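You operate a simulated robot arm through the tools that you are given. There is no shell and no other tool.

Carry out the task below with a simulated robot arm. There is one attempt and no reset: what you move stays moved.

JOB
Wipe the grime off the steel roller with the green rag and cleaner.
Fine: wet the rag in the tin; rag back, lid on; then give the roller about a quarter turn by its knob. What is to be rubbed or washed off counts as gone when no trace of it is left.

It is judged by the outcome, as a careful person would: the job done as asked, and still so three seconds after it is handed in. It fails if anything else is knocked over, pushed out of place, dropped, spilled or broken. Lids that push on must go on centred and level and be pressed home; caps that screw on are set level and turned clockwise until they are tight.

ROBOT AND FRAMES
A 6-joint arm with a two-finger gripper, fixed in place. Base frame: the origin is at the foot of the arm, x ahead of it, y to its left, z up. Units: m, degrees, N and s.
It reaches about 1.298 m from its shoulder. Its first joint turns from -149.0 to 149.0 degrees. Payload 1.57 kg.
The TCP is the grasp point between the finger pads, 0.021 m short of the fingertips. In the tool frame z runs along the fingers and y along their closing line. The gripper opens to 0.07 m. The gripper's body begins 0.05 m behind the TCP.
Orientation is told as [roll, pitch, yaw] about the base's x, y, z axes, in that order, counted from this pose: with the fingers straight down and closing along the base's y, the tool's x points along the base's -x, its y along +y and its z along -z.

CONTROLS
- The arm moves only by the tool servo_tool. Its argument "plan" is a list of rows, each an object of numbers (a shift or turn left out is 0, a gripper value left out holds the last): "tx", "ty", "tz": the shift along the tool's x, y, z in m; "rx", "ry", "rz": the turn, a rotation vector about the tool's x, y, z in degrees; "claw": the gripper command, from -1 (shut) to 1 (fully open), values between in proportion. In form: [{"tx": .., "ty": .., "tz": .., "rx": .., "ry": .., "rz": .., "claw": ..}, ...]. A call has 1 to 20 rows; each row is the pose to reach, as a shift and turn from the pose commanded when the call began, along the tool's axes at that moment. Each row takes 0.2 s and may step no farther than 0.05 m and 8.6 degrees from the row before; otherwise, or with a gripper value out of range, the whole call is refused. A pose out of reach is approached as far as the arm can. The call stops where the force on the tool passes 40 N (or 10 N more than at its start, if that is more) or the arm is blocked; 0.2 s more then pass. Each finger halts on what it meets, pressing with about 25 N; the grip force reading is that of the motor and also rises with nothing between the fingers. The clock runs only during rows and for 0.2 s after the last one: add rows that repeat a pose to give the fingers time. The reply holds the time, the measured pose of the TCP, the force on the tool along the base axes, the opening and the grip force, in the units named above and with some noise, with the torque about the TCP (base axes, N m) and any sound that the robot's microphone picked up, and new pictures: "show" is both (left out), scene, wrist or none.
- Cameras (640 x 400 px; columns grow to the right, rows downward): "scene" is fixed at [0.4015, -0.65, 1.6003]; the picture's right is [0.67, 0.74, 0.00], its down [0.74, -0.66, -0.12] and it looks along [-0.09, 0.08, -0.99] (base axes); focal length 214 px, centre (320, 200). "wrist" rides on the gripper at [0.079, 0.004, -0.081] in the tool frame; the picture's right is [-0.05, 1.00, 0.00], its down [-0.67, -0.04, -0.74] and it looks along [-0.74, -0.04, 0.67] (tool axes); focal length 256 px, centre (320, 200). There is no depth. A picture from a camera that has moved, and an enlarged one, comes with that camera's place and axes in the base frame and with its lens.
- lift_body(by): slides the trunk up (or, below 0, down) by that many m; the arm rides with it, the base frame stays. It gives what a move gives, with no picture.
- zoom(camera, box): a new picture of the part [left, top, right, bottom] of that camera's present view, enlarged. No time passes.
- sign_off(): hands the job in; it is judged then, once.

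Places have to be worked out from the pictures, the camera data and where the tool is seen. Open the gripper and draw the arm clear of the work before you hand the job in, unless the task says otherwise.

The tools are called after "Emit:" as a command line: name --argument value ..., lists and objects as JSON in quotes. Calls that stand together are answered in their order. servo_tool: Moves the arm, as the interface text tells. Its arguments: {"type":"object","properties":{"plan":{"type":"array"},"show":{"type":"string","enum":["both","scene","wrist","none"]}},"required":["plan"]} The other tools are called the same way: lift_body (by) slides the trunk up or down; zoom (camera, box) takes an enlarged picture of a part of a camera's view; sign_off () hands the job in.

At the start:

```text
t: 0.0
eef_pos: [0.3167, -0.482, 1.202]
tcp_rot: [0.0, 0.0, 0.0]
ft_force: [-0.7, 0.1, 0.5]
torque: [0.0, 0.01, -0.01]
gripper_width: 0.0701
finger_force: 0.0
trunk travel left (down, up): [-0.882, 0.088]
```

scene: 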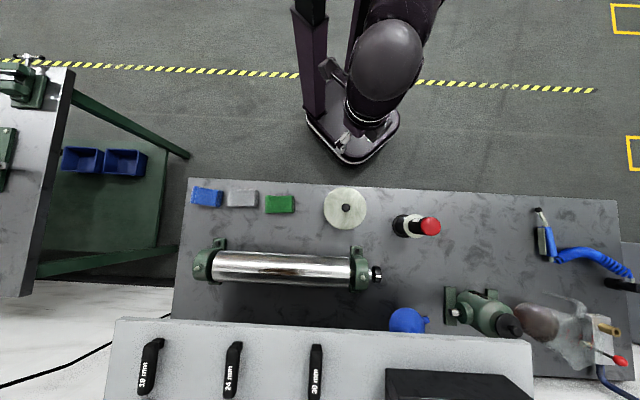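
wrist: 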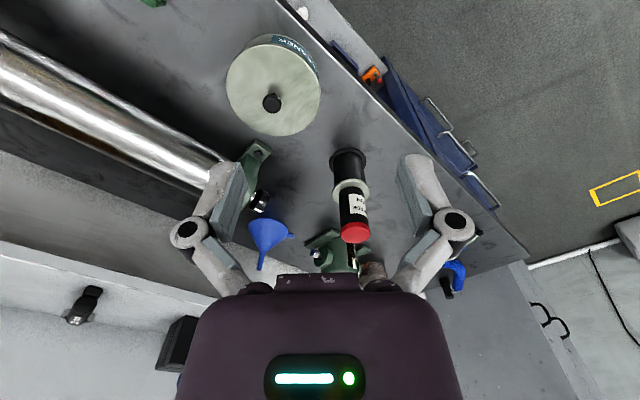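

I'll begin by taking enlarged looks at the bench: the rags, the tin, and the roller.

Emit:
zoom --camera "scene" --box '[170, 170, 400, 314]'

Emit:
zoom --camera "scene" --box '[300, 170, 460, 270]'

Emit:
zoom --camera "wrist" --box '[0, 0, 400, 250]'

```text
2.78 times, centred on (285, 242) of scene
camera zoom: at [0.4015, -0.65, 1.6003], right [0.67, 0.74, 0.0], down [0.74, -0.66, -0.12], along [-0.09, 0.08, -0.99], focal length 596 px, centre (417, 83)
```

zoom: 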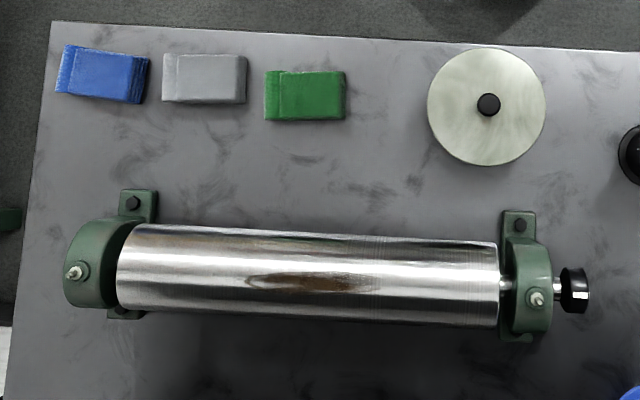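

```text
4.00 times, centred on (380, 220) of scene
camera zoom: at [0.4015, -0.65, 1.6003], right [0.67, 0.74, 0.0], down [0.74, -0.66, -0.12], along [-0.09, 0.08, -0.99], focal length 858 px, centre (80, 120)
```

zoom: 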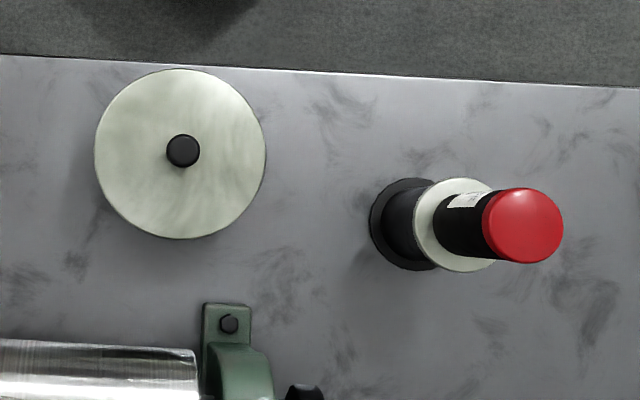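

```text
1.60 times, centred on (200, 125) of wrist
camera zoom: at [0.2386, -0.4784, 1.2812], right [0.05, 1.0, 0.0], down [0.67, -0.04, 0.74], along [0.74, -0.04, -0.67], focal length 410 px, centre (512, 320)
```

zoom: 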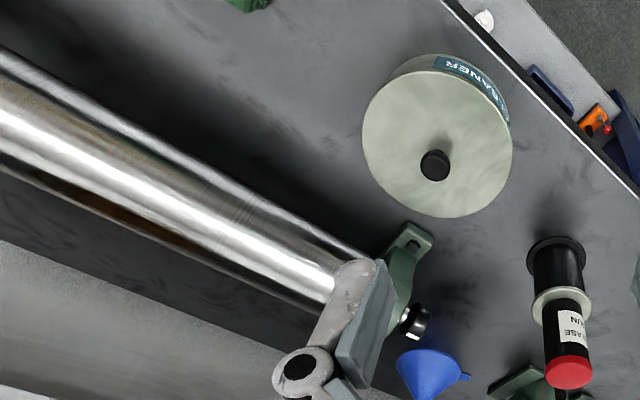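

The tin of cleaner stands at about (0.41, -0.55), with its lid knob top near z 0.94. The bench runs at 45° to the base axes, so I turn the tool to line up with it and take a better look.

Emit:
servo_tool --plan '[{"rz": 8}, {"rz": 16}, {"rz": 24}, {"rz": 32}, {"rz": 40}, {"rz": 45}, {"rz": 45}]'

```text
t: 1.6
eef_pos: [0.3181, -0.4831, 1.1999]
tcp_rot: [0.0, 0.0, -45.2]
ft_force: [0.9, 0.2, -0.6]
torque: [0.03, 0.0, -0.02]
gripper_width: 0.07
finger_force: 0.0
trunk travel left (down, up): [-0.882, 0.088]
camera wrist: at [0.2645, -0.4233, 1.2812], right [0.75, 0.67, 0.0], down [0.44, -0.5, 0.74], along [0.5, -0.56, -0.67], focal length 256 px, centre (320, 200)
```

scene: 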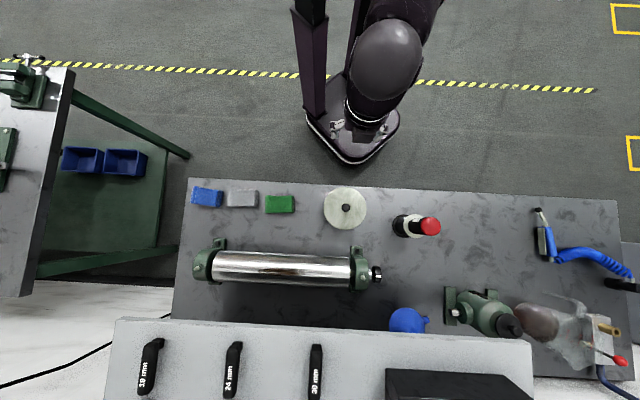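
wrist: 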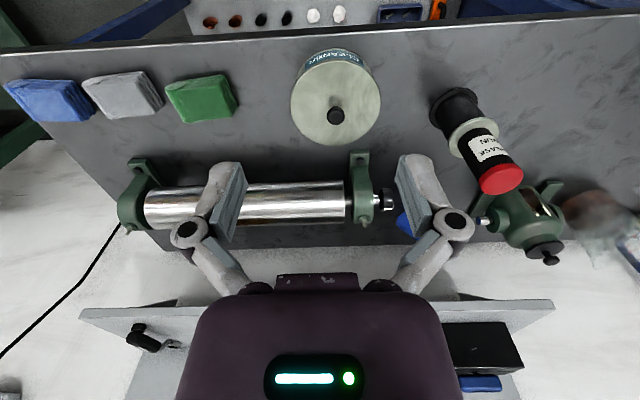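

The knob top triangulates to about (0.412, -0.554, 0.94) and the green rag to (0.256, -0.702, 0.88). I move above the tin to see the lid closely.

Emit:
servo_tool --plan '[{"tx": -0.023, "ty": 0.003, "tz": 0.03}, {"tx": -0.047, "ty": 0.007, "tz": 0.06}, {"tx": -0.07, "ty": 0.01, "tz": 0.09}, {"tx": -0.093, "ty": 0.0135, "tz": 0.12}, {"tx": -0.1166, "ty": 0.0167, "tz": 0.15}, {"tx": -0.1166, "ty": 0.0167, "tz": 0.16}]'

```text
t: 3.0
eef_pos: [0.4125, -0.5562, 1.202]
tcp_rot: [0.0, 0.0, -45.0]
ft_force: [0.0, 0.0, 1.6]
torque: [-0.01, -0.02, -0.01]
gripper_width: 0.0698
finger_force: 0.1
out of reach, approached as far as the arm can: row 1, 2, 3, 4, 5, 6
trunk travel left (down, up): [-0.882, 0.088]
camera wrist: at [0.3596, -0.4976, 1.2816], right [0.74, 0.67, 0.0], down [0.45, -0.5, 0.75], along [0.5, -0.55, -0.67], focal length 256 px, centre (320, 200)
```

scene: 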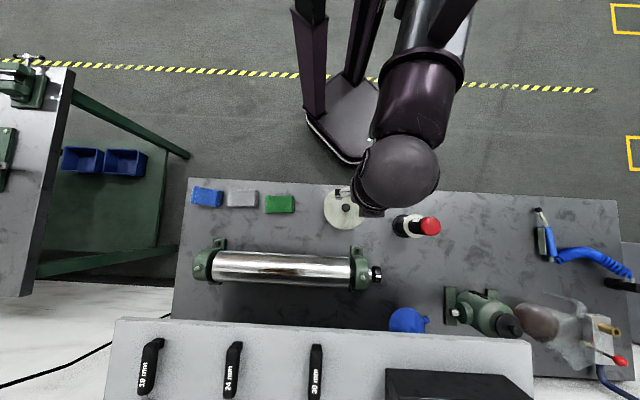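
wrist: 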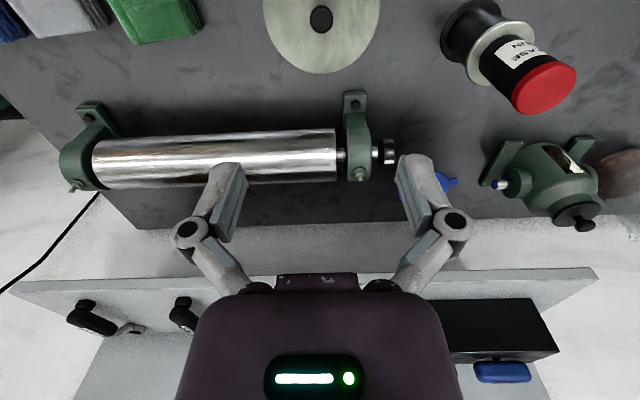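

The arm could not go lower than z≈1.2 with the trunk at this height. I raise the tool relative to the trunk and will then lower the trunk to have usable reach.

Emit:
servo_tool --plan '[{"tz": -0.05}, {"tz": -0.1}, {"tz": -0.15}, {"tz": -0.2}, {"tz": -0.25}, {"tz": -0.25}]' --show "none"

```text
t: 4.4
eef_pos: [0.4204, -0.5542, 1.2007]
tcp_rot: [0.0, 0.0, -45.0]
ft_force: [-0.1, 0.1, 0.0]
torque: [0.02, 0.02, 0.01]
gripper_width: 0.07
finger_force: 0.0
out of reach, approached as far as the arm can: row 1, 2, 3, 4, 5, 6
trunk travel left (down, up): [-0.882, 0.088]
```

Height does not change with the arm itself, so vertical motion evidently has to come from the trunk. I lower it to bring the TCP to about z = 1.04, well above the knob (0.94).

Emit:
lift_body --by -0.15

Emit:
servo_tool --plan '[{"tx": 0}]'

```text
t: 6.2
eef_pos: [0.4201, -0.5528, 1.0508]
tcp_rot: [0.1, 0.0, -45.0]
ft_force: [-0.1, 0.1, 0.4]
torque: [-0.01, 0.0, 0.01]
gripper_width: 0.0701
finger_force: 0.0
trunk travel left (down, up): [-0.732, 0.238]
```

```text
t: 6.5
eef_pos: [0.4193, -0.5525, 1.0512]
tcp_rot: [-0.1, 0.1, -45.0]
ft_force: [0.1, 0.4, -0.6]
torque: [0.01, -0.02, 0.02]
gripper_width: 0.0701
finger_force: 0.0
trunk travel left (down, up): [-0.732, 0.238]
camera wrist: at [0.3669, -0.4945, 1.1313], right [0.74, 0.67, 0.0], down [0.45, -0.5, 0.74], along [0.5, -0.55, -0.67], focal length 256 px, centre (320, 200)
```

scene: 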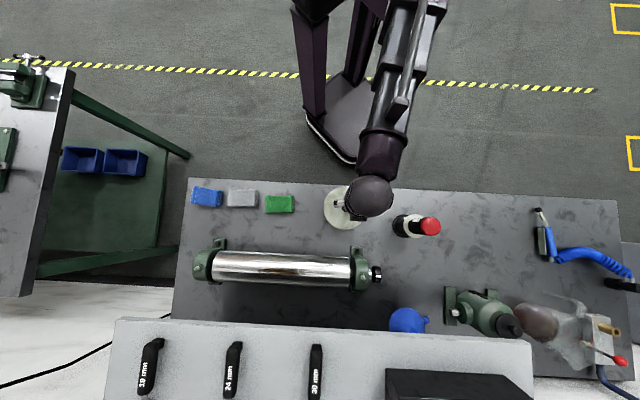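
wrist: 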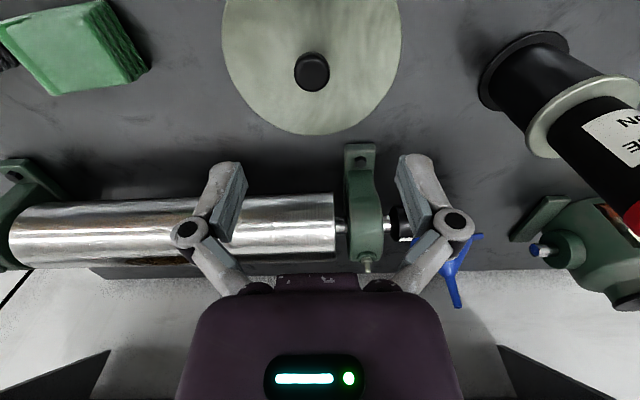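

The lid knob measures at (0.412, -0.554) again, with the lid top near z 0.918. I correct the few mm of offset and come down to z≈0.985 for a check.

Emit:
servo_tool --plan '[{"tx": 0.0042, "ty": -0.0058}, {"tx": 0.0042, "ty": -0.0058}]' --show "none"

Emit:
lift_body --by -0.065

Emit:
zoom --camera "wrist" --box '[160, 40, 480, 240]'

Emit:
zoom --camera "scene" --box '[290, 160, 418, 240]'

```text
t: 7.2
eef_pos: [0.4128, -0.5535, 1.0513]
tcp_rot: [-0.1, -0.1, -45.0]
ft_force: [0.0, -0.2, 0.2]
torque: [0.03, 0.03, -0.06]
gripper_width: 0.0699
finger_force: 0.0
trunk travel left (down, up): [-0.732, 0.238]
```

```text
t: 8.2
eef_pos: [0.4126, -0.5549, 0.9862]
tcp_rot: [0.0, -0.1, -45.0]
ft_force: [0.0, -0.4, 0.2]
torque: [0.0, 0.02, 0.0]
gripper_width: 0.0698
finger_force: 0.2
trunk travel left (down, up): [-0.667, 0.303]
```

```text
2.00 times, centred on (320, 140) of wrist
camera zoom: at [0.36, -0.4956, 1.0663], right [0.74, 0.67, 0.0], down [0.45, -0.5, 0.74], along [0.5, -0.55, -0.67], focal length 512 px, centre (320, 320)
```

zoom: 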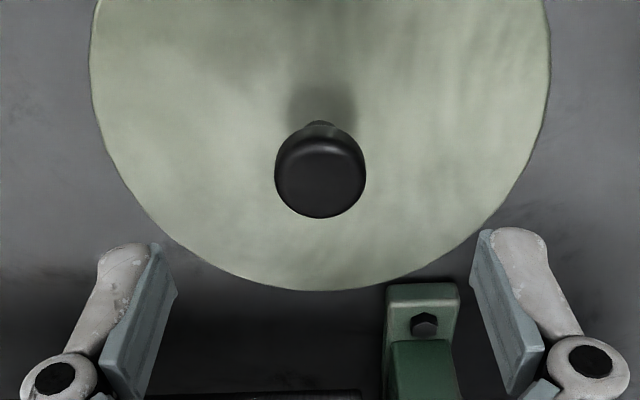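

```text
5.00 times, centred on (354, 200) of scene
camera zoom: at [0.4015, -0.65, 1.6003], right [0.67, 0.74, 0.0], down [0.74, -0.66, -0.12], along [-0.09, 0.08, -0.99], focal length 1072 px, centre (150, 200)
```

zoom: 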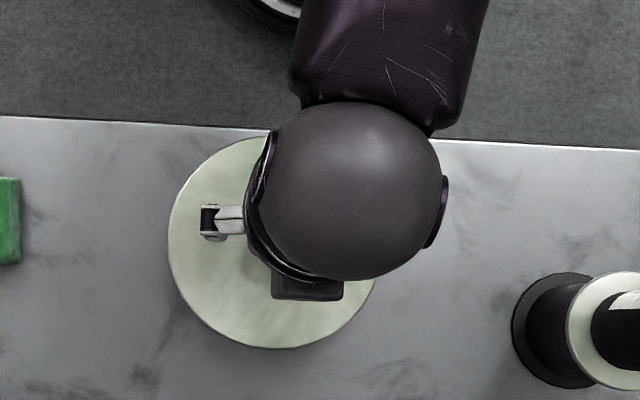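

The knob is a 25 mm mushroom and is centred under the TCP. I lower so the pads surround it, stopping just above the lid.

Emit:
lift_body --by -0.038

Emit:
zoom --camera "wrist" --box '[160, 80, 480, 280]'

```text
t: 9.0
eef_pos: [0.4125, -0.5542, 0.9484]
tcp_rot: [-0.1, 0.0, -45.2]
ft_force: [-0.1, 0.8, -0.2]
torque: [0.02, 0.03, -0.03]
gripper_width: 0.0698
finger_force: 0.1
trunk travel left (down, up): [-0.629, 0.341]
```

```text
2.00 times, centred on (320, 180) of wrist
camera zoom: at [0.3599, -0.4956, 1.0283], right [0.74, 0.67, 0.0], down [0.45, -0.5, 0.74], along [0.5, -0.55, -0.67], focal length 512 px, centre (320, 240)
```

zoom: 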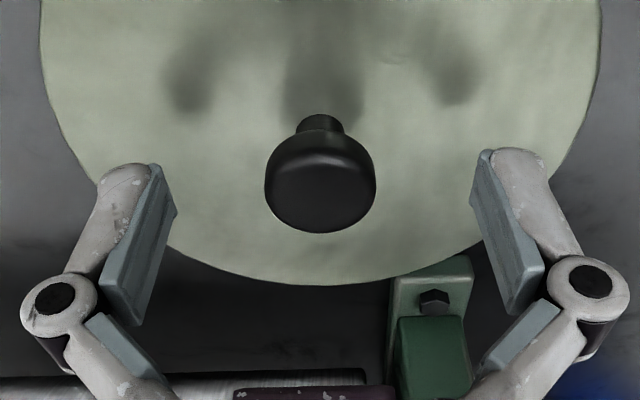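

Knob top at z≈0.943, tips at about 0.927. I go 3 mm lower, then close on the knob.

Emit:
lift_body --by -0.003

Emit:
servo_tool --plan '[{"claw": -1}, {"claw": -1}, {"claw": -1}, {"claw": -1}]' --show "wrist"

```text
t: 9.5
eef_pos: [0.4124, -0.5539, 0.9441]
tcp_rot: [-0.1, 0.0, -45.0]
ft_force: [0.2, -0.5, -0.8]
torque: [0.0, -0.03, 0.0]
gripper_width: 0.0702
finger_force: 0.1
trunk travel left (down, up): [-0.626, 0.344]
```

```text
t: 10.5
eef_pos: [0.4139, -0.5542, 0.9453]
tcp_rot: [0.0, 0.0, -45.0]
ft_force: [-0.4, 1.6, 0.8]
torque: [0.01, -0.03, 0.01]
gripper_width: 0.0242
finger_force: 24.5
trunk travel left (down, up): [-0.626, 0.344]
heard: snap
camera wrist: at [0.3599, -0.4956, 1.0253], right [0.74, 0.67, 0.0], down [0.45, -0.5, 0.74], along [0.5, -0.55, -0.67], focal length 256 px, centre (320, 200)
```

wrist: 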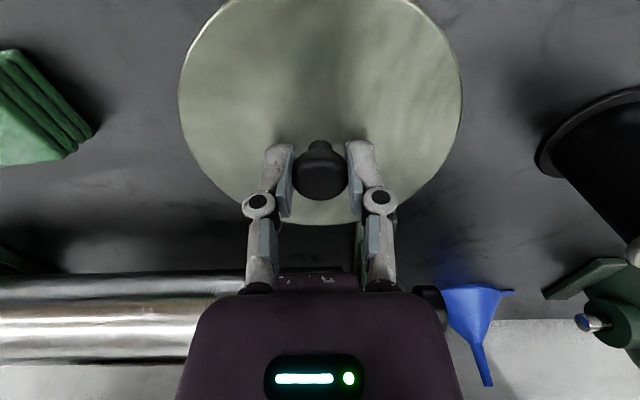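

Gripped the knob at 24 mm opening (a snap was heard). I lift a little and look.

Emit:
lift_body --by 0.03

Emit:
servo_tool --plan '[{"claw": -1}]'

```text
t: 11.3
eef_pos: [0.413, -0.5541, 0.9749]
tcp_rot: [0.0, 0.0, -45.1]
ft_force: [-0.6, 0.1, -0.3]
torque: [-0.01, 0.03, -0.02]
gripper_width: 0.0243
finger_force: 24.7
trunk travel left (down, up): [-0.656, 0.314]
```

```text
t: 11.7
eef_pos: [0.4127, -0.555, 0.9751]
tcp_rot: [0.0, 0.0, -45.0]
ft_force: [0.6, 0.0, -0.7]
torque: [0.01, -0.01, 0.0]
gripper_width: 0.0243
finger_force: 25.1
trunk travel left (down, up): [-0.656, 0.314]
camera wrist: at [0.36, -0.4957, 1.0552], right [0.74, 0.67, 0.0], down [0.45, -0.5, 0.74], along [0.5, -0.55, -0.67], focal length 256 px, centre (320, 200)
```

scene: 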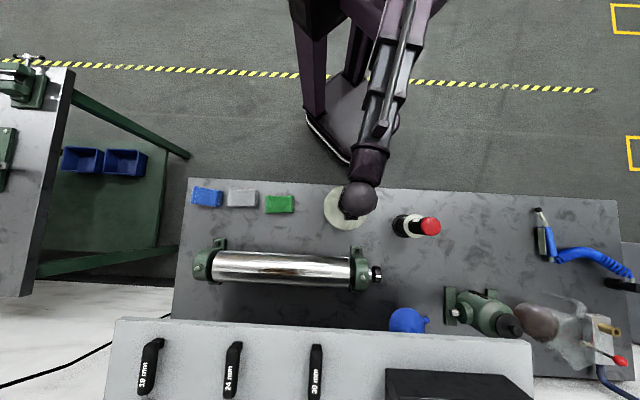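
wrist: 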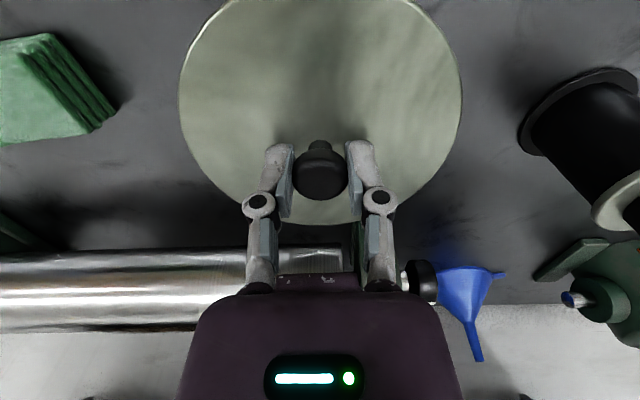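

The lid came up with no noticeable load. I raise it further to see whether the tin stayed behind.

Emit:
lift_body --by 0.08

Emit:
servo_tool --plan '[{"tx": 0.03, "ty": 0.03}, {"tx": 0.06, "ty": 0.06}, {"tx": 0.06, "ty": 0.06}]'

```text
t: 12.8
eef_pos: [0.4137, -0.5538, 1.0555]
tcp_rot: [0.0, 0.0, -45.1]
ft_force: [-0.1, -0.1, -1.2]
torque: [0.01, -0.02, -0.02]
gripper_width: 0.0243
finger_force: 25.0
trunk travel left (down, up): [-0.736, 0.234]
```

```text
t: 13.7
eef_pos: [0.4132, -0.4685, 1.0543]
tcp_rot: [0.0, 0.0, -45.1]
ft_force: [0.2, 0.2, -1.7]
torque: [-0.01, 0.04, -0.02]
gripper_width: 0.0244
finger_force: 25.1
trunk travel left (down, up): [-0.736, 0.234]
camera wrist: at [0.36, -0.4101, 1.1351], right [0.74, 0.67, 0.0], down [0.45, -0.5, 0.74], along [0.5, -0.55, -0.67], focal length 256 px, centre (320, 200)
```

scene: 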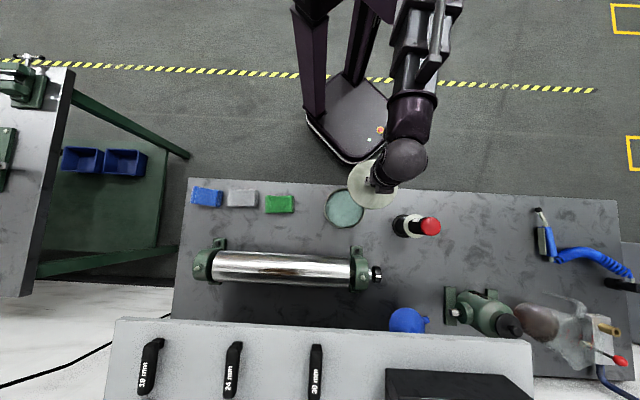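
wrist: 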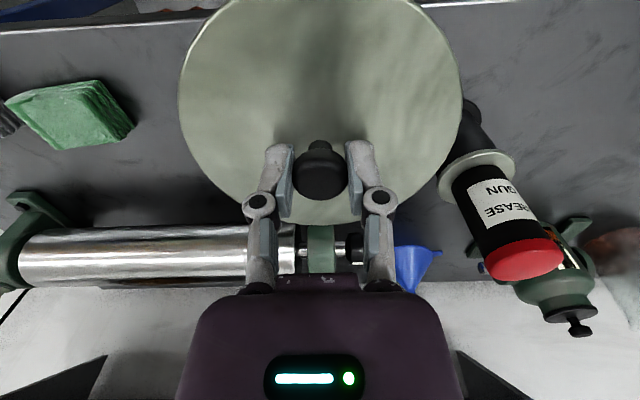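

The open tin stays put. I'll put the lid on the empty bench area right of the grease gun, around (0.765, -0.275). I raise the trunk first to clear the gun's top (z≈1.05).

Emit:
lift_body --by 0.11

Emit:
servo_tool --plan '[{"tx": 0.02, "ty": 0.03}, {"tx": 0.03, "ty": 0.07}, {"tx": 0.03, "ty": 0.11}, {"tx": 0.03, "ty": 0.15}, {"tx": 0.03, "ty": 0.19}, {"tx": 0.02, "ty": 0.23}, {"tx": 0.0, "ty": 0.27}, {"tx": -0.03, "ty": 0.3}, {"tx": -0.06, "ty": 0.335}, {"tx": -0.09, "ty": 0.365}, {"tx": -0.112, "ty": 0.386}, {"tx": -0.112, "ty": 0.386}]'

```text
t: 15.1
eef_pos: [0.4118, -0.4687, 1.1652]
tcp_rot: [0.0, 0.0, -45.0]
ft_force: [0.4, -0.2, -0.3]
torque: [-0.02, 0.01, 0.01]
gripper_width: 0.0238
finger_force: 24.7
trunk travel left (down, up): [-0.846, 0.124]
```

```text
t: 17.7
eef_pos: [0.7627, -0.2758, 1.1652]
tcp_rot: [0.0, 0.0, -44.9]
ft_force: [0.1, -1.1, -0.6]
torque: [-0.02, 0.01, 0.01]
gripper_width: 0.0243
finger_force: 25.8
trunk travel left (down, up): [-0.846, 0.124]
camera wrist: at [0.71, -0.2168, 1.2454], right [0.74, 0.67, 0.0], down [0.45, -0.5, 0.74], along [0.5, -0.55, -0.67], focal length 256 px, centre (320, 200)
```

scene: 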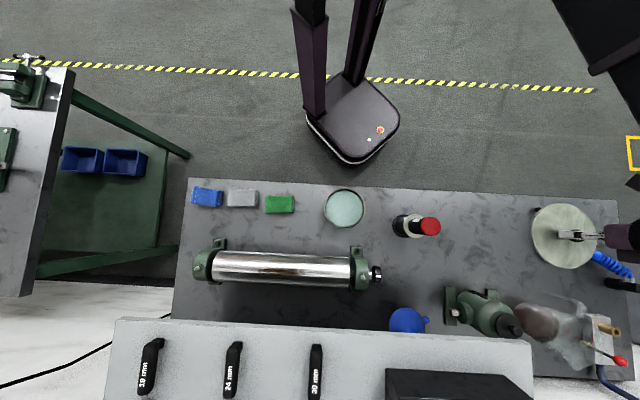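
wrist: 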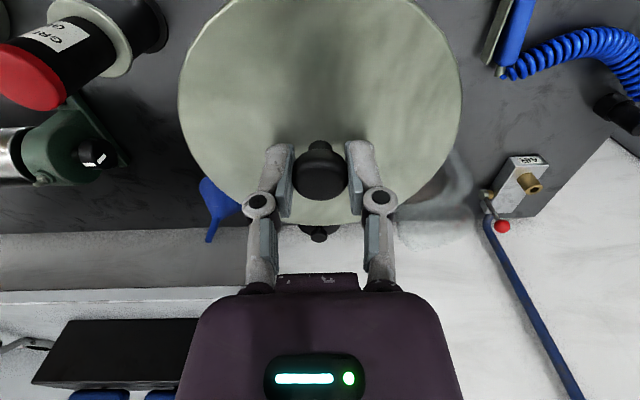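

The lid is above the empty spot (472, 232 in the scene at bench level). I lower it most of the way and check.

Emit:
lift_body --by -0.235

Emit:
servo_tool --plan '[{"tx": 0}]'

Emit:
zoom --camera "scene" --box '[400, 170, 560, 270]'

```text
t: 20.1
eef_pos: [0.7618, -0.2766, 0.9303]
tcp_rot: [0.0, -0.1, -45.0]
ft_force: [-0.1, -0.7, -0.9]
torque: [-0.02, -0.03, 0.03]
gripper_width: 0.0244
finger_force: 24.8
trunk travel left (down, up): [-0.611, 0.359]
```

```text
t: 20.5
eef_pos: [0.7644, -0.2756, 0.9299]
tcp_rot: [0.0, 0.0, -45.0]
ft_force: [0.2, 0.0, -1.2]
torque: [0.01, 0.01, -0.02]
gripper_width: 0.0241
finger_force: 24.6
trunk travel left (down, up): [-0.611, 0.359]
camera wrist: at [0.7102, -0.217, 1.0102], right [0.74, 0.67, 0.0], down [0.45, -0.5, 0.74], along [0.5, -0.55, -0.67], focal length 256 px, centre (320, 200)
```

scene: 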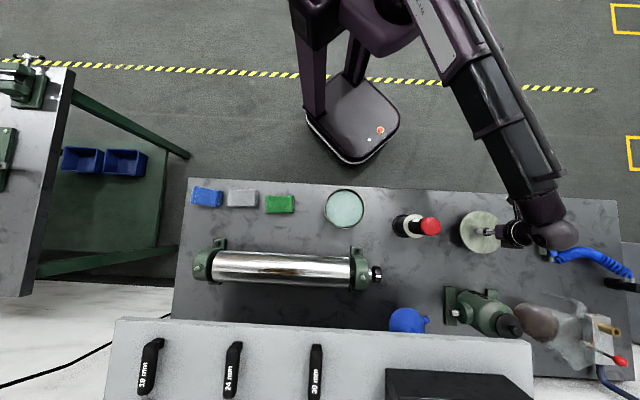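
wrist: 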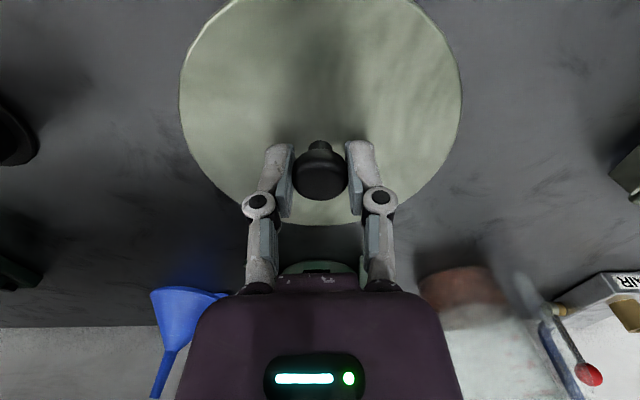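

```text
4.00 times, centred on (480, 220) of scene
camera zoom: at [0.4015, -0.65, 1.6003], right [0.67, 0.74, 0.0], down [0.74, -0.66, -0.12], along [-0.09, 0.08, -0.99], focal length 858 px, centre (-320, 120)
```

zoom: 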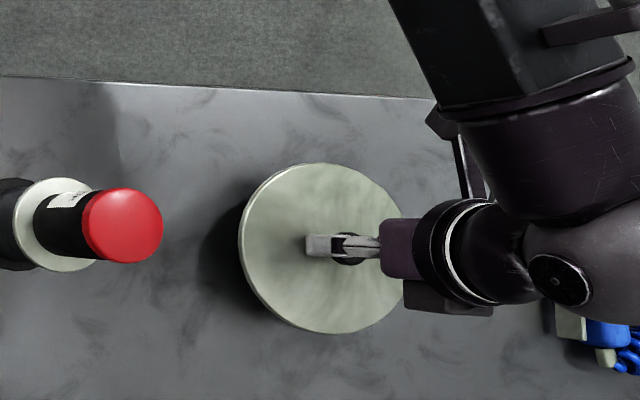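

Clear below. I keep lowering in small steps, watching the force.

Emit:
lift_body --by -0.02

Emit:
lift_body --by -0.006

Emit:
zoom --camera "scene" --box '[400, 170, 560, 270]'

```text
t: 21.2
eef_pos: [0.7639, -0.2766, 0.9094]
tcp_rot: [0.0, 0.1, -45.0]
ft_force: [0.5, 0.3, -0.4]
torque: [0.0, 0.02, 0.01]
gripper_width: 0.024
finger_force: 25.1
trunk travel left (down, up): [-0.591, 0.379]
```

```text
t: 21.8
eef_pos: [0.7616, -0.2756, 0.9049]
tcp_rot: [0.1, 0.0, -45.0]
ft_force: [-0.4, 0.3, 0.2]
torque: [-0.03, 0.02, 0.0]
gripper_width: 0.0243
finger_force: 25.1
trunk travel left (down, up): [-0.585, 0.385]
```

```text
4.00 times, centred on (480, 220) of scene
camera zoom: at [0.4015, -0.65, 1.6003], right [0.67, 0.74, 0.0], down [0.74, -0.66, -0.12], along [-0.09, 0.08, -0.99], focal length 858 px, centre (-320, 120)
```

zoom: 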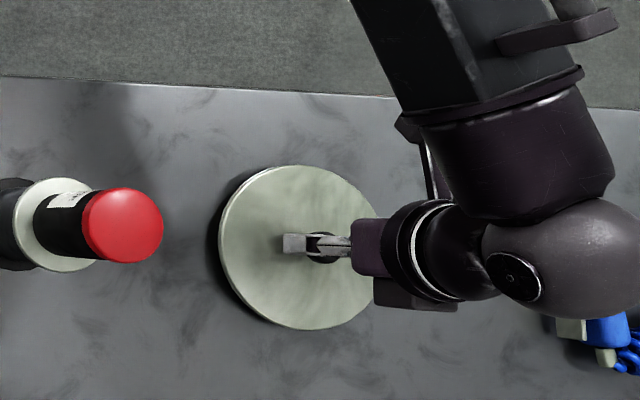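

No contact yet; a couple more small steps.

Emit:
lift_body --by -0.005

Emit:
lift_body --by -0.004

Emit:
lift_body --by -0.004

```text
t: 22.3
eef_pos: [0.7624, -0.2753, 0.9003]
tcp_rot: [-0.1, -0.1, -44.9]
ft_force: [4.8, -1.1, 13.9]
torque: [0.03, 0.01, -0.01]
gripper_width: 0.0241
finger_force: 24.6
trunk travel left (down, up): [-0.58, 0.39]
```

```text
t: 22.8
eef_pos: [0.7618, -0.2744, 0.8963]
tcp_rot: [0.0, 0.0, -45.0]
ft_force: [5.2, 0.4, 19.5]
torque: [-0.01, -0.14, 0.03]
gripper_width: 0.0241
finger_force: 25.2
trunk travel left (down, up): [-0.576, 0.394]
```

```text
t: 23.2
eef_pos: [0.7622, -0.2758, 0.8954]
tcp_rot: [0.1, -0.2, -44.9]
ft_force: [0.1, 0.0, 26.3]
torque: [-0.06, -0.01, 0.0]
gripper_width: 0.0242
finger_force: 25.1
trunk travel left (down, up): [-0.575, 0.395]
stopped: the force on the tool passed its limit at 45 N (the readings are from after the stop); the commanded pose is now the measured one
```

The lid is resting on the bench (contact near TCP z 0.900). I ease up slightly and release it.

Emit:
lift_body --by 0.003

Emit:
servo_tool --plan '[{"claw": 1}, {"claw": 1}, {"claw": 1}]' --show "wrist"

Emit:
lift_body --by 0.03

Emit:
zoom --camera "wrist" --box '[160, 0, 480, 200]'

```text
t: 23.7
eef_pos: [0.7635, -0.2754, 0.8952]
tcp_rot: [0.0, -0.1, -45.0]
ft_force: [0.2, -0.5, -0.3]
torque: [-0.01, -0.01, -0.03]
gripper_width: 0.0239
finger_force: 25.2
trunk travel left (down, up): [-0.578, 0.392]
```

```text
t: 24.5
eef_pos: [0.7626, -0.2764, 0.8959]
tcp_rot: [0.0, -0.1, -45.0]
ft_force: [-0.8, 0.5, -0.4]
torque: [-0.02, 0.04, -0.03]
gripper_width: 0.0701
finger_force: 0.0
trunk travel left (down, up): [-0.578, 0.392]
camera wrist: at [0.7107, -0.217, 0.9765], right [0.74, 0.67, 0.0], down [0.45, -0.5, 0.75], along [0.5, -0.55, -0.67], focal length 256 px, centre (320, 200)
```

wrist: 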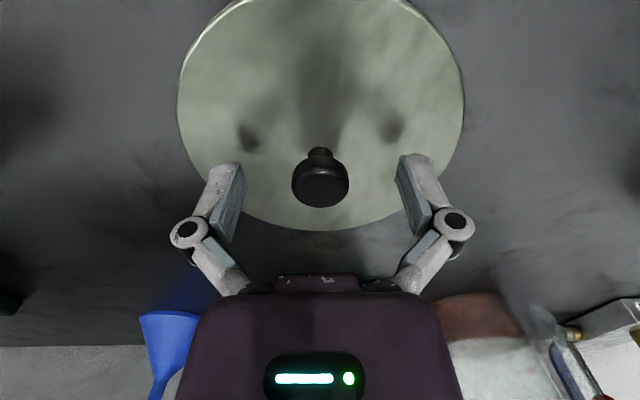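

```text
t: 25.3
eef_pos: [0.7642, -0.2754, 0.9263]
tcp_rot: [0.1, -0.1, -45.0]
ft_force: [-0.5, 0.6, -1.1]
torque: [0.01, 0.02, 0.01]
gripper_width: 0.0699
finger_force: 0.0
trunk travel left (down, up): [-0.608, 0.362]
```

```text
2.00 times, centred on (320, 100) of wrist
camera zoom: at [0.7107, -0.217, 1.0065], right [0.74, 0.67, 0.0], down [0.45, -0.5, 0.75], along [0.5, -0.55, -0.67], focal length 512 px, centre (320, 400)
```

zoom: 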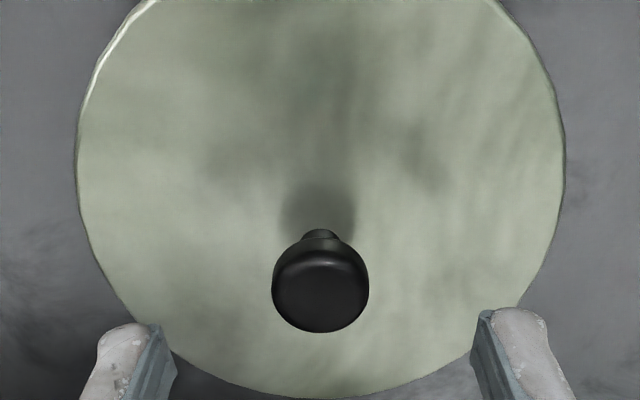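

The lid is safely parked near (0.763, -0.276). I go up and travel back left to look at the rag.

Emit:
lift_body --by 0.2

Emit:
servo_tool --plan '[{"tx": 0.005, "ty": -0.04}, {"tx": 0.01, "ty": -0.085}, {"tx": 0.015, "ty": -0.13}, {"tx": 0.02, "ty": -0.175}, {"tx": 0.025, "ty": -0.22}, {"tx": 0.03, "ty": -0.265}, {"tx": 0.035, "ty": -0.31}, {"tx": 0.04, "ty": -0.355}, {"tx": 0.045, "ty": -0.4}, {"tx": 0.05, "ty": -0.445}, {"tx": 0.055, "ty": -0.49}, {"tx": 0.058, "ty": -0.535}, {"tx": 0.058, "ty": -0.58}, {"tx": 0.058, "ty": -0.62}, {"tx": 0.058, "ty": -0.65}, {"tx": 0.058, "ty": -0.65}]'

```text
t: 27.4
eef_pos: [0.7628, -0.2749, 1.1267]
tcp_rot: [0.0, -0.1, -44.9]
ft_force: [-0.4, 0.5, -0.1]
torque: [0.0, -0.03, -0.03]
gripper_width: 0.0702
finger_force: 0.1
trunk travel left (down, up): [-0.808, 0.162]
```

```text
t: 30.8
eef_pos: [0.2618, -0.6935, 1.1268]
tcp_rot: [0.0, -0.1, -45.0]
ft_force: [-0.5, -0.6, -0.1]
torque: [-0.02, 0.04, -0.04]
gripper_width: 0.0702
finger_force: 0.0
trunk travel left (down, up): [-0.808, 0.162]
camera wrist: at [0.2085, -0.6344, 1.2066], right [0.74, 0.67, 0.0], down [0.45, -0.5, 0.75], along [0.5, -0.55, -0.67], focal length 256 px, centre (320, 200)
```

scene: 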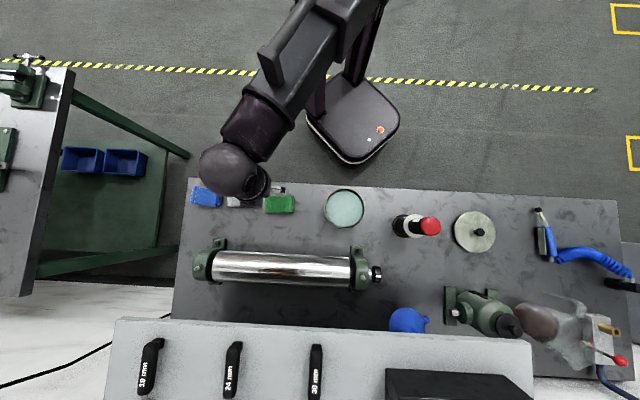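
wrist: 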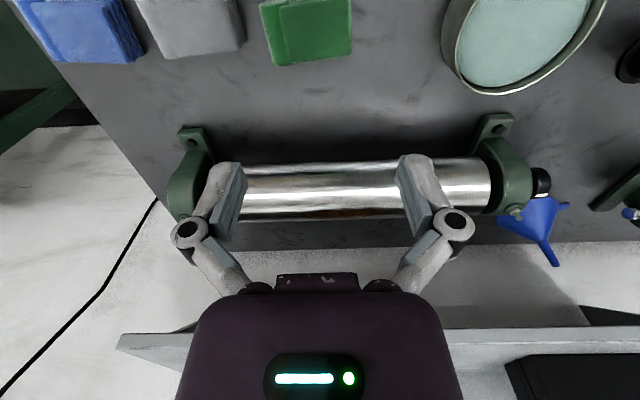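

I back the tool toward the robot to get a clearer view of the rag, the open tin and the roller.

Emit:
servo_tool --plan '[{"tx": 0.045, "ty": 0.01}, {"tx": 0.09, "ty": 0.03}, {"tx": 0.13, "ty": 0.05}, {"tx": 0.13, "ty": 0.05}]' --show "wrist"

Emit:
zoom --camera "wrist" --box '[160, 40, 480, 240]'

Emit:
zoom --camera "scene" --box '[180, 170, 380, 295]'

```text
t: 31.8
eef_pos: [0.2066, -0.5648, 1.126]
tcp_rot: [0.0, 0.1, -45.0]
ft_force: [-0.3, -0.4, -0.6]
torque: [0.02, 0.0, 0.01]
gripper_width: 0.0699
finger_force: 0.0
trunk travel left (down, up): [-0.808, 0.162]
camera wrist: at [0.153, -0.5071, 1.2063], right [0.74, 0.67, 0.0], down [0.45, -0.5, 0.75], along [0.5, -0.55, -0.67], focal length 256 px, centre (320, 200)
```

wrist: 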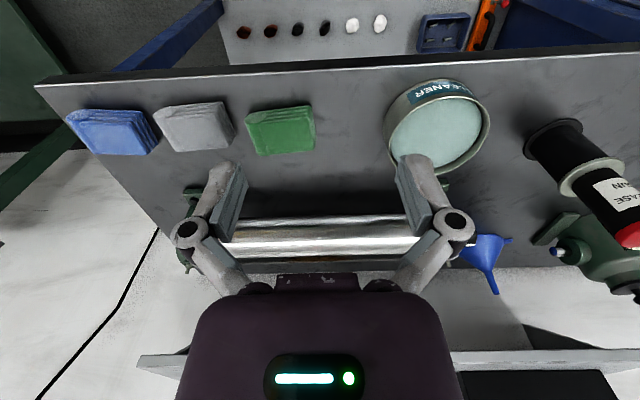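

```text
2.00 times, centred on (320, 140) of wrist
camera zoom: at [0.153, -0.5071, 1.2063], right [0.74, 0.67, 0.0], down [0.45, -0.5, 0.75], along [0.5, -0.55, -0.67], focal length 512 px, centre (320, 320)
```

zoom: 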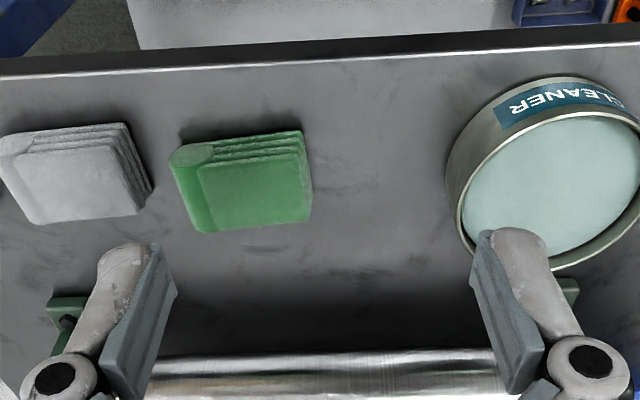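

```text
3.20 times, centred on (280, 232) of scene
camera zoom: at [0.4015, -0.65, 1.6003], right [0.67, 0.74, 0.0], down [0.74, -0.66, -0.12], along [-0.09, 0.08, -0.99], focal length 686 px, centre (448, 96)
```

zoom: 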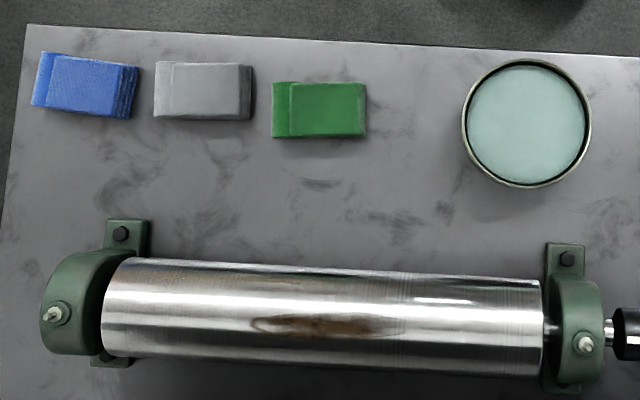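

The rag measures about 98 × 60 mm and the tin's mouth about 118 mm across, with liquid just below the rim. The grime sits on the roller's crown; I move nearer for a close view of it before planning the wipe.

Emit:
servo_tool --plan '[{"tx": -0.045, "ty": -0.005}, {"tx": -0.09, "ty": -0.015}, {"tx": -0.13, "ty": -0.025}, {"tx": -0.17, "ty": -0.03}, {"tx": -0.2, "ty": -0.03}, {"tx": -0.2, "ty": -0.03}]' --show "wrist"

Emit:
zoom --camera "wrist" --box '[160, 60, 480, 260]'

```text
t: 33.2
eef_pos: [0.3255, -0.7275, 1.1269]
tcp_rot: [-0.1, -0.1, -45.0]
ft_force: [-0.6, 0.6, -1.2]
torque: [-0.05, 0.04, 0.02]
gripper_width: 0.0699
finger_force: 0.1
trunk travel left (down, up): [-0.808, 0.162]
camera wrist: at [0.2724, -0.67, 1.2067], right [0.74, 0.67, 0.0], down [0.44, -0.5, 0.75], along [0.5, -0.55, -0.67], focal length 256 px, centre (320, 200)
```

wrist: 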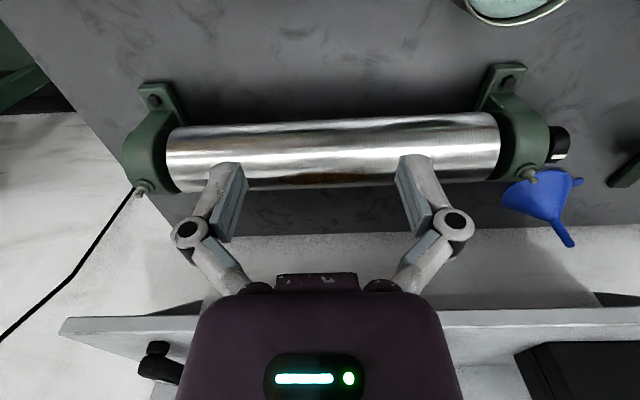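

```text
2.00 times, centred on (320, 160) of wrist
camera zoom: at [0.2724, -0.67, 1.2067], right [0.74, 0.67, 0.0], down [0.44, -0.5, 0.75], along [0.5, -0.55, -0.67], focal length 512 px, centre (320, 280)
```

zoom: 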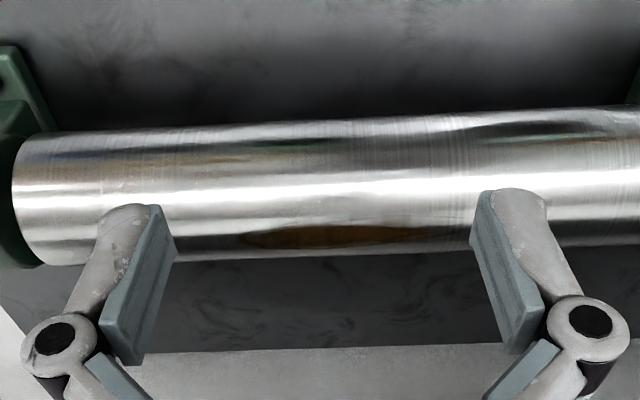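

The grime is an ellipse ~0.14 m long on the crown, within about ±20° of the top. The rag must be gripped across its 60 mm width, i.e. closing along the bench's depth, so I go above the rag and turn the tool by 90°.

Emit:
servo_tool --plan '[{"tx": 0.012, "ty": -0.006, "rz": -8.5}, {"tx": 0.024, "ty": -0.012, "rz": -17}, {"tx": 0.036, "ty": -0.018, "rz": -25.5}, {"tx": 0.048, "ty": -0.024, "rz": -34}, {"tx": 0.06, "ty": -0.028, "rz": -42.5}, {"tx": 0.067, "ty": -0.032, "rz": -51}, {"tx": 0.067, "ty": -0.032, "rz": -59.5}, {"tx": 0.067, "ty": -0.032, "rz": -68}, {"tx": 0.067, "ty": -0.032, "rz": -76.5}, {"tx": 0.067, "ty": -0.032, "rz": -85}, {"tx": 0.067, "ty": -0.032, "rz": -90}, {"tx": 0.067, "ty": -0.032, "rz": -90}]'

```text
t: 35.8
eef_pos: [0.2552, -0.705, 1.1267]
tcp_rot: [-0.1, 0.0, 45.0]
ft_force: [0.1, -0.5, 0.3]
torque: [0.0, -0.01, -0.02]
gripper_width: 0.07
finger_force: 0.0
trunk travel left (down, up): [-0.808, 0.162]
camera wrist: at [0.1967, -0.7585, 1.2065], right [-0.67, 0.74, 0.0], down [0.49, 0.45, 0.75], along [0.55, 0.5, -0.67], focal length 256 px, centre (320, 200)
```

scene: 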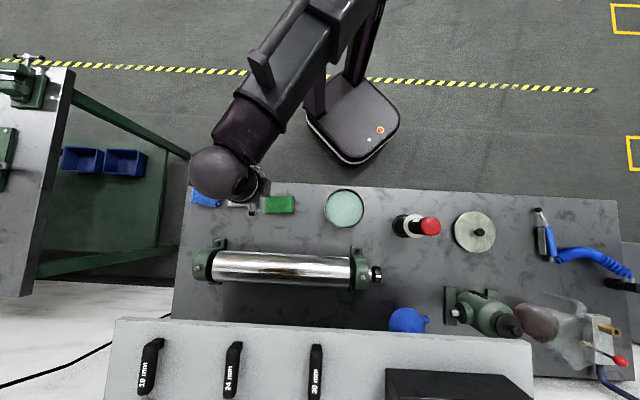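
wrist: 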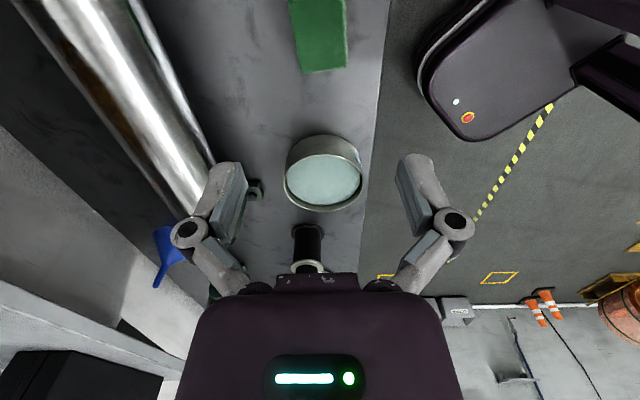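

The yaw turn works. While high and clear, I test how a tilt about the closing line affects the height.

Emit:
servo_tool --plan '[{"ry": 8}, {"ry": 16}, {"ry": 24}, {"ry": 24}]' --show "none"

Emit:
servo_tool --plan '[{"ry": -8}, {"ry": -16}, {"ry": -24}, {"ry": -24}]' --show "none"

```text
t: 36.8
eef_pos: [0.2552, -0.7056, 1.142]
tcp_rot: [-0.1, 24.0, 44.9]
ft_force: [0.1, 0.1, 0.1]
torque: [0.01, -0.01, 0.02]
gripper_width: 0.0701
finger_force: 0.0
out of reach, approached as far as the arm can: row 2, 3, 4
trunk travel left (down, up): [-0.808, 0.162]
```

```text
t: 37.8
eef_pos: [0.2558, -0.7067, 1.1257]
tcp_rot: [0.0, 0.0, 45.0]
ft_force: [-0.3, 1.0, -0.4]
torque: [-0.03, -0.02, -0.02]
gripper_width: 0.07
finger_force: 0.1
out of reach, approached as far as the arm can: row 1, 2, 3, 4
trunk travel left (down, up): [-0.808, 0.162]
```

Height rises by about 0.18·(1−cos tilt), so the wrist centre is fixed in height and tilts work well. The rag is turned about 2.5° from the bench axis; I align to it, centre on (0.2555, -0.7025) and come down for a check.

Emit:
servo_tool --plan '[{"tx": -0.0028, "ty": 0.003, "rz": -2.5}, {"tx": -0.0028, "ty": 0.003, "rz": -2.5}]' --show "none"

Emit:
lift_body --by -0.17

Emit:
zoom --camera "wrist" --box '[160, 0, 480, 200]'

Emit:
zoom --camera "scene" --box '[180, 160, 340, 260]'

```text
t: 38.4
eef_pos: [0.2568, -0.7015, 1.126]
tcp_rot: [-0.1, 0.0, 47.6]
ft_force: [0.1, -0.3, 0.2]
torque: [-0.01, 0.01, -0.02]
gripper_width: 0.07
finger_force: 0.2
trunk travel left (down, up): [-0.808, 0.162]
```

```text
t: 40.4
eef_pos: [0.2552, -0.7026, 0.9568]
tcp_rot: [-0.1, 0.0, 47.6]
ft_force: [-0.1, -0.1, -0.9]
torque: [0.0, 0.01, -0.02]
gripper_width: 0.07
finger_force: 0.0
trunk travel left (down, up): [-0.638, 0.332]
```

```text
2.00 times, centred on (320, 100) of wrist
camera zoom: at [0.1996, -0.7578, 1.0366], right [-0.7, 0.71, 0.0], down [0.48, 0.47, 0.75], along [0.53, 0.52, -0.67], focal length 512 px, centre (320, 400)
```

zoom: 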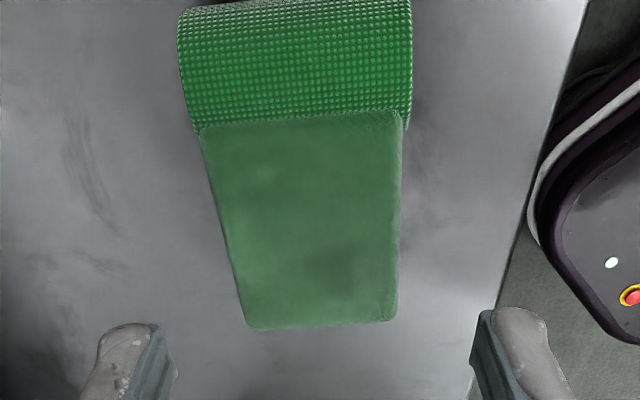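

```text
4.00 times, centred on (260, 210) of scene
camera zoom: at [0.4015, -0.65, 1.6003], right [0.67, 0.74, 0.0], down [0.74, -0.66, -0.12], along [-0.09, 0.08, -0.99], focal length 858 px, centre (560, 160)
```

zoom: 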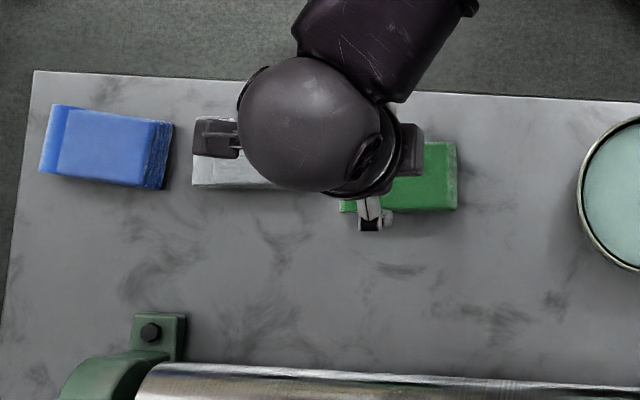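

TCP is ~3.6 mm off the rag's centre line and 1.3° off; I correct that and descend beside the rag.

Emit:
servo_tool --plan '[{"ty": -0.0036, "rz": -1.3}, {"ty": -0.0036, "rz": -1.3}]' --show "none"

Emit:
lift_body --by -0.045

Emit:
zoom --camera "wrist" --box '[160, 60, 480, 260]'

```text
t: 41.0
eef_pos: [0.2597, -0.7058, 0.9558]
tcp_rot: [0.0, 0.0, 48.8]
ft_force: [-0.8, 0.1, 1.0]
torque: [-0.03, -0.01, 0.0]
gripper_width: 0.0702
finger_force: 0.1
trunk travel left (down, up): [-0.638, 0.332]
```

```text
t: 41.8
eef_pos: [0.2579, -0.7057, 0.9111]
tcp_rot: [-0.1, -0.1, 48.7]
ft_force: [0.2, -0.1, -0.3]
torque: [-0.03, -0.05, 0.0]
gripper_width: 0.0698
finger_force: 0.2
trunk travel left (down, up): [-0.593, 0.377]
```

```text
2.00 times, centred on (320, 160) of wrist
camera zoom: at [0.2033, -0.7621, 0.9916], right [-0.72, 0.7, 0.0], down [0.46, 0.48, 0.75], along [0.52, 0.53, -0.67], focal length 512 px, centre (320, 280)
```

zoom: 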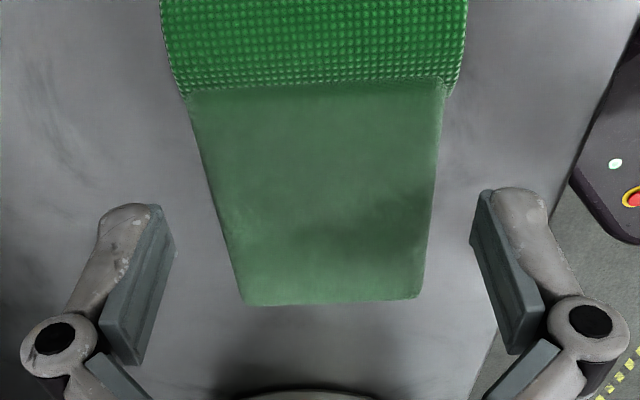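

Well centred now. I go down 22 mm so the tips straddle the upper part of the rag and close.

Emit:
lift_body --by -0.021

Emit:
servo_tool --plan '[{"claw": -1}, {"claw": -1}, {"claw": -1}]' --show "wrist"

Emit:
zoom --camera "wrist" --box '[160, 60, 480, 260]'

```text
t: 42.5
eef_pos: [0.2581, -0.7052, 0.8906]
tcp_rot: [-0.1, 0.1, 48.8]
ft_force: [-0.3, 0.4, -0.5]
torque: [0.0, 0.04, -0.03]
gripper_width: 0.0701
finger_force: 0.1
trunk travel left (down, up): [-0.572, 0.398]
```

```text
t: 43.3
eef_pos: [0.2578, -0.7042, 0.8917]
tcp_rot: [-0.1, 0.0, 48.9]
ft_force: [-1.2, -0.5, 6.9]
torque: [0.08, 0.11, 0.05]
gripper_width: 0.0592
finger_force: 24.7
trunk travel left (down, up): [-0.572, 0.398]
camera wrist: at [0.2031, -0.7619, 0.9709], right [-0.72, 0.7, 0.0], down [0.46, 0.48, 0.75], along [0.52, 0.53, -0.67], focal length 256 px, centre (320, 200)
```

wrist: 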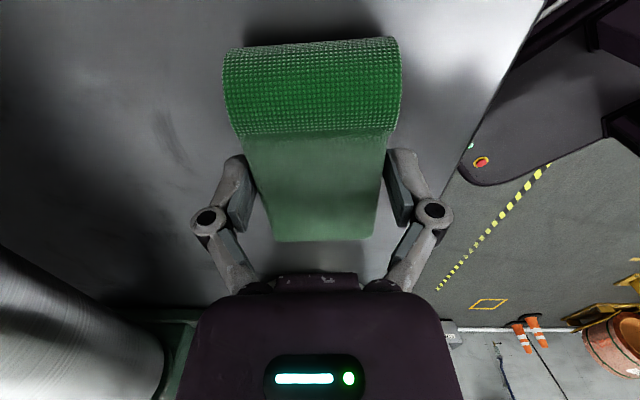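

```text
2.00 times, centred on (320, 160) of wrist
camera zoom: at [0.2031, -0.7619, 0.9709], right [-0.72, 0.7, 0.0], down [0.46, 0.48, 0.75], along [0.52, 0.53, -0.67], focal length 512 px, centre (320, 280)
```

zoom: 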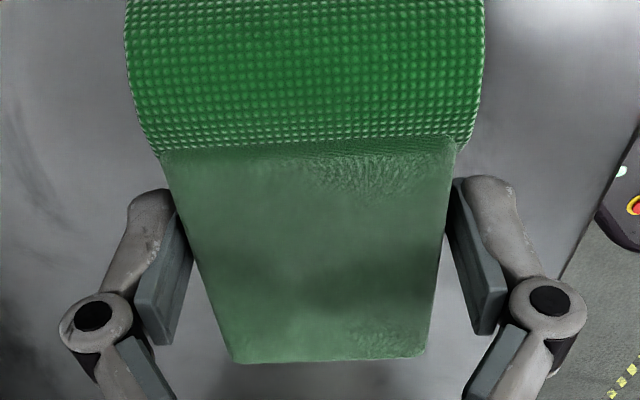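

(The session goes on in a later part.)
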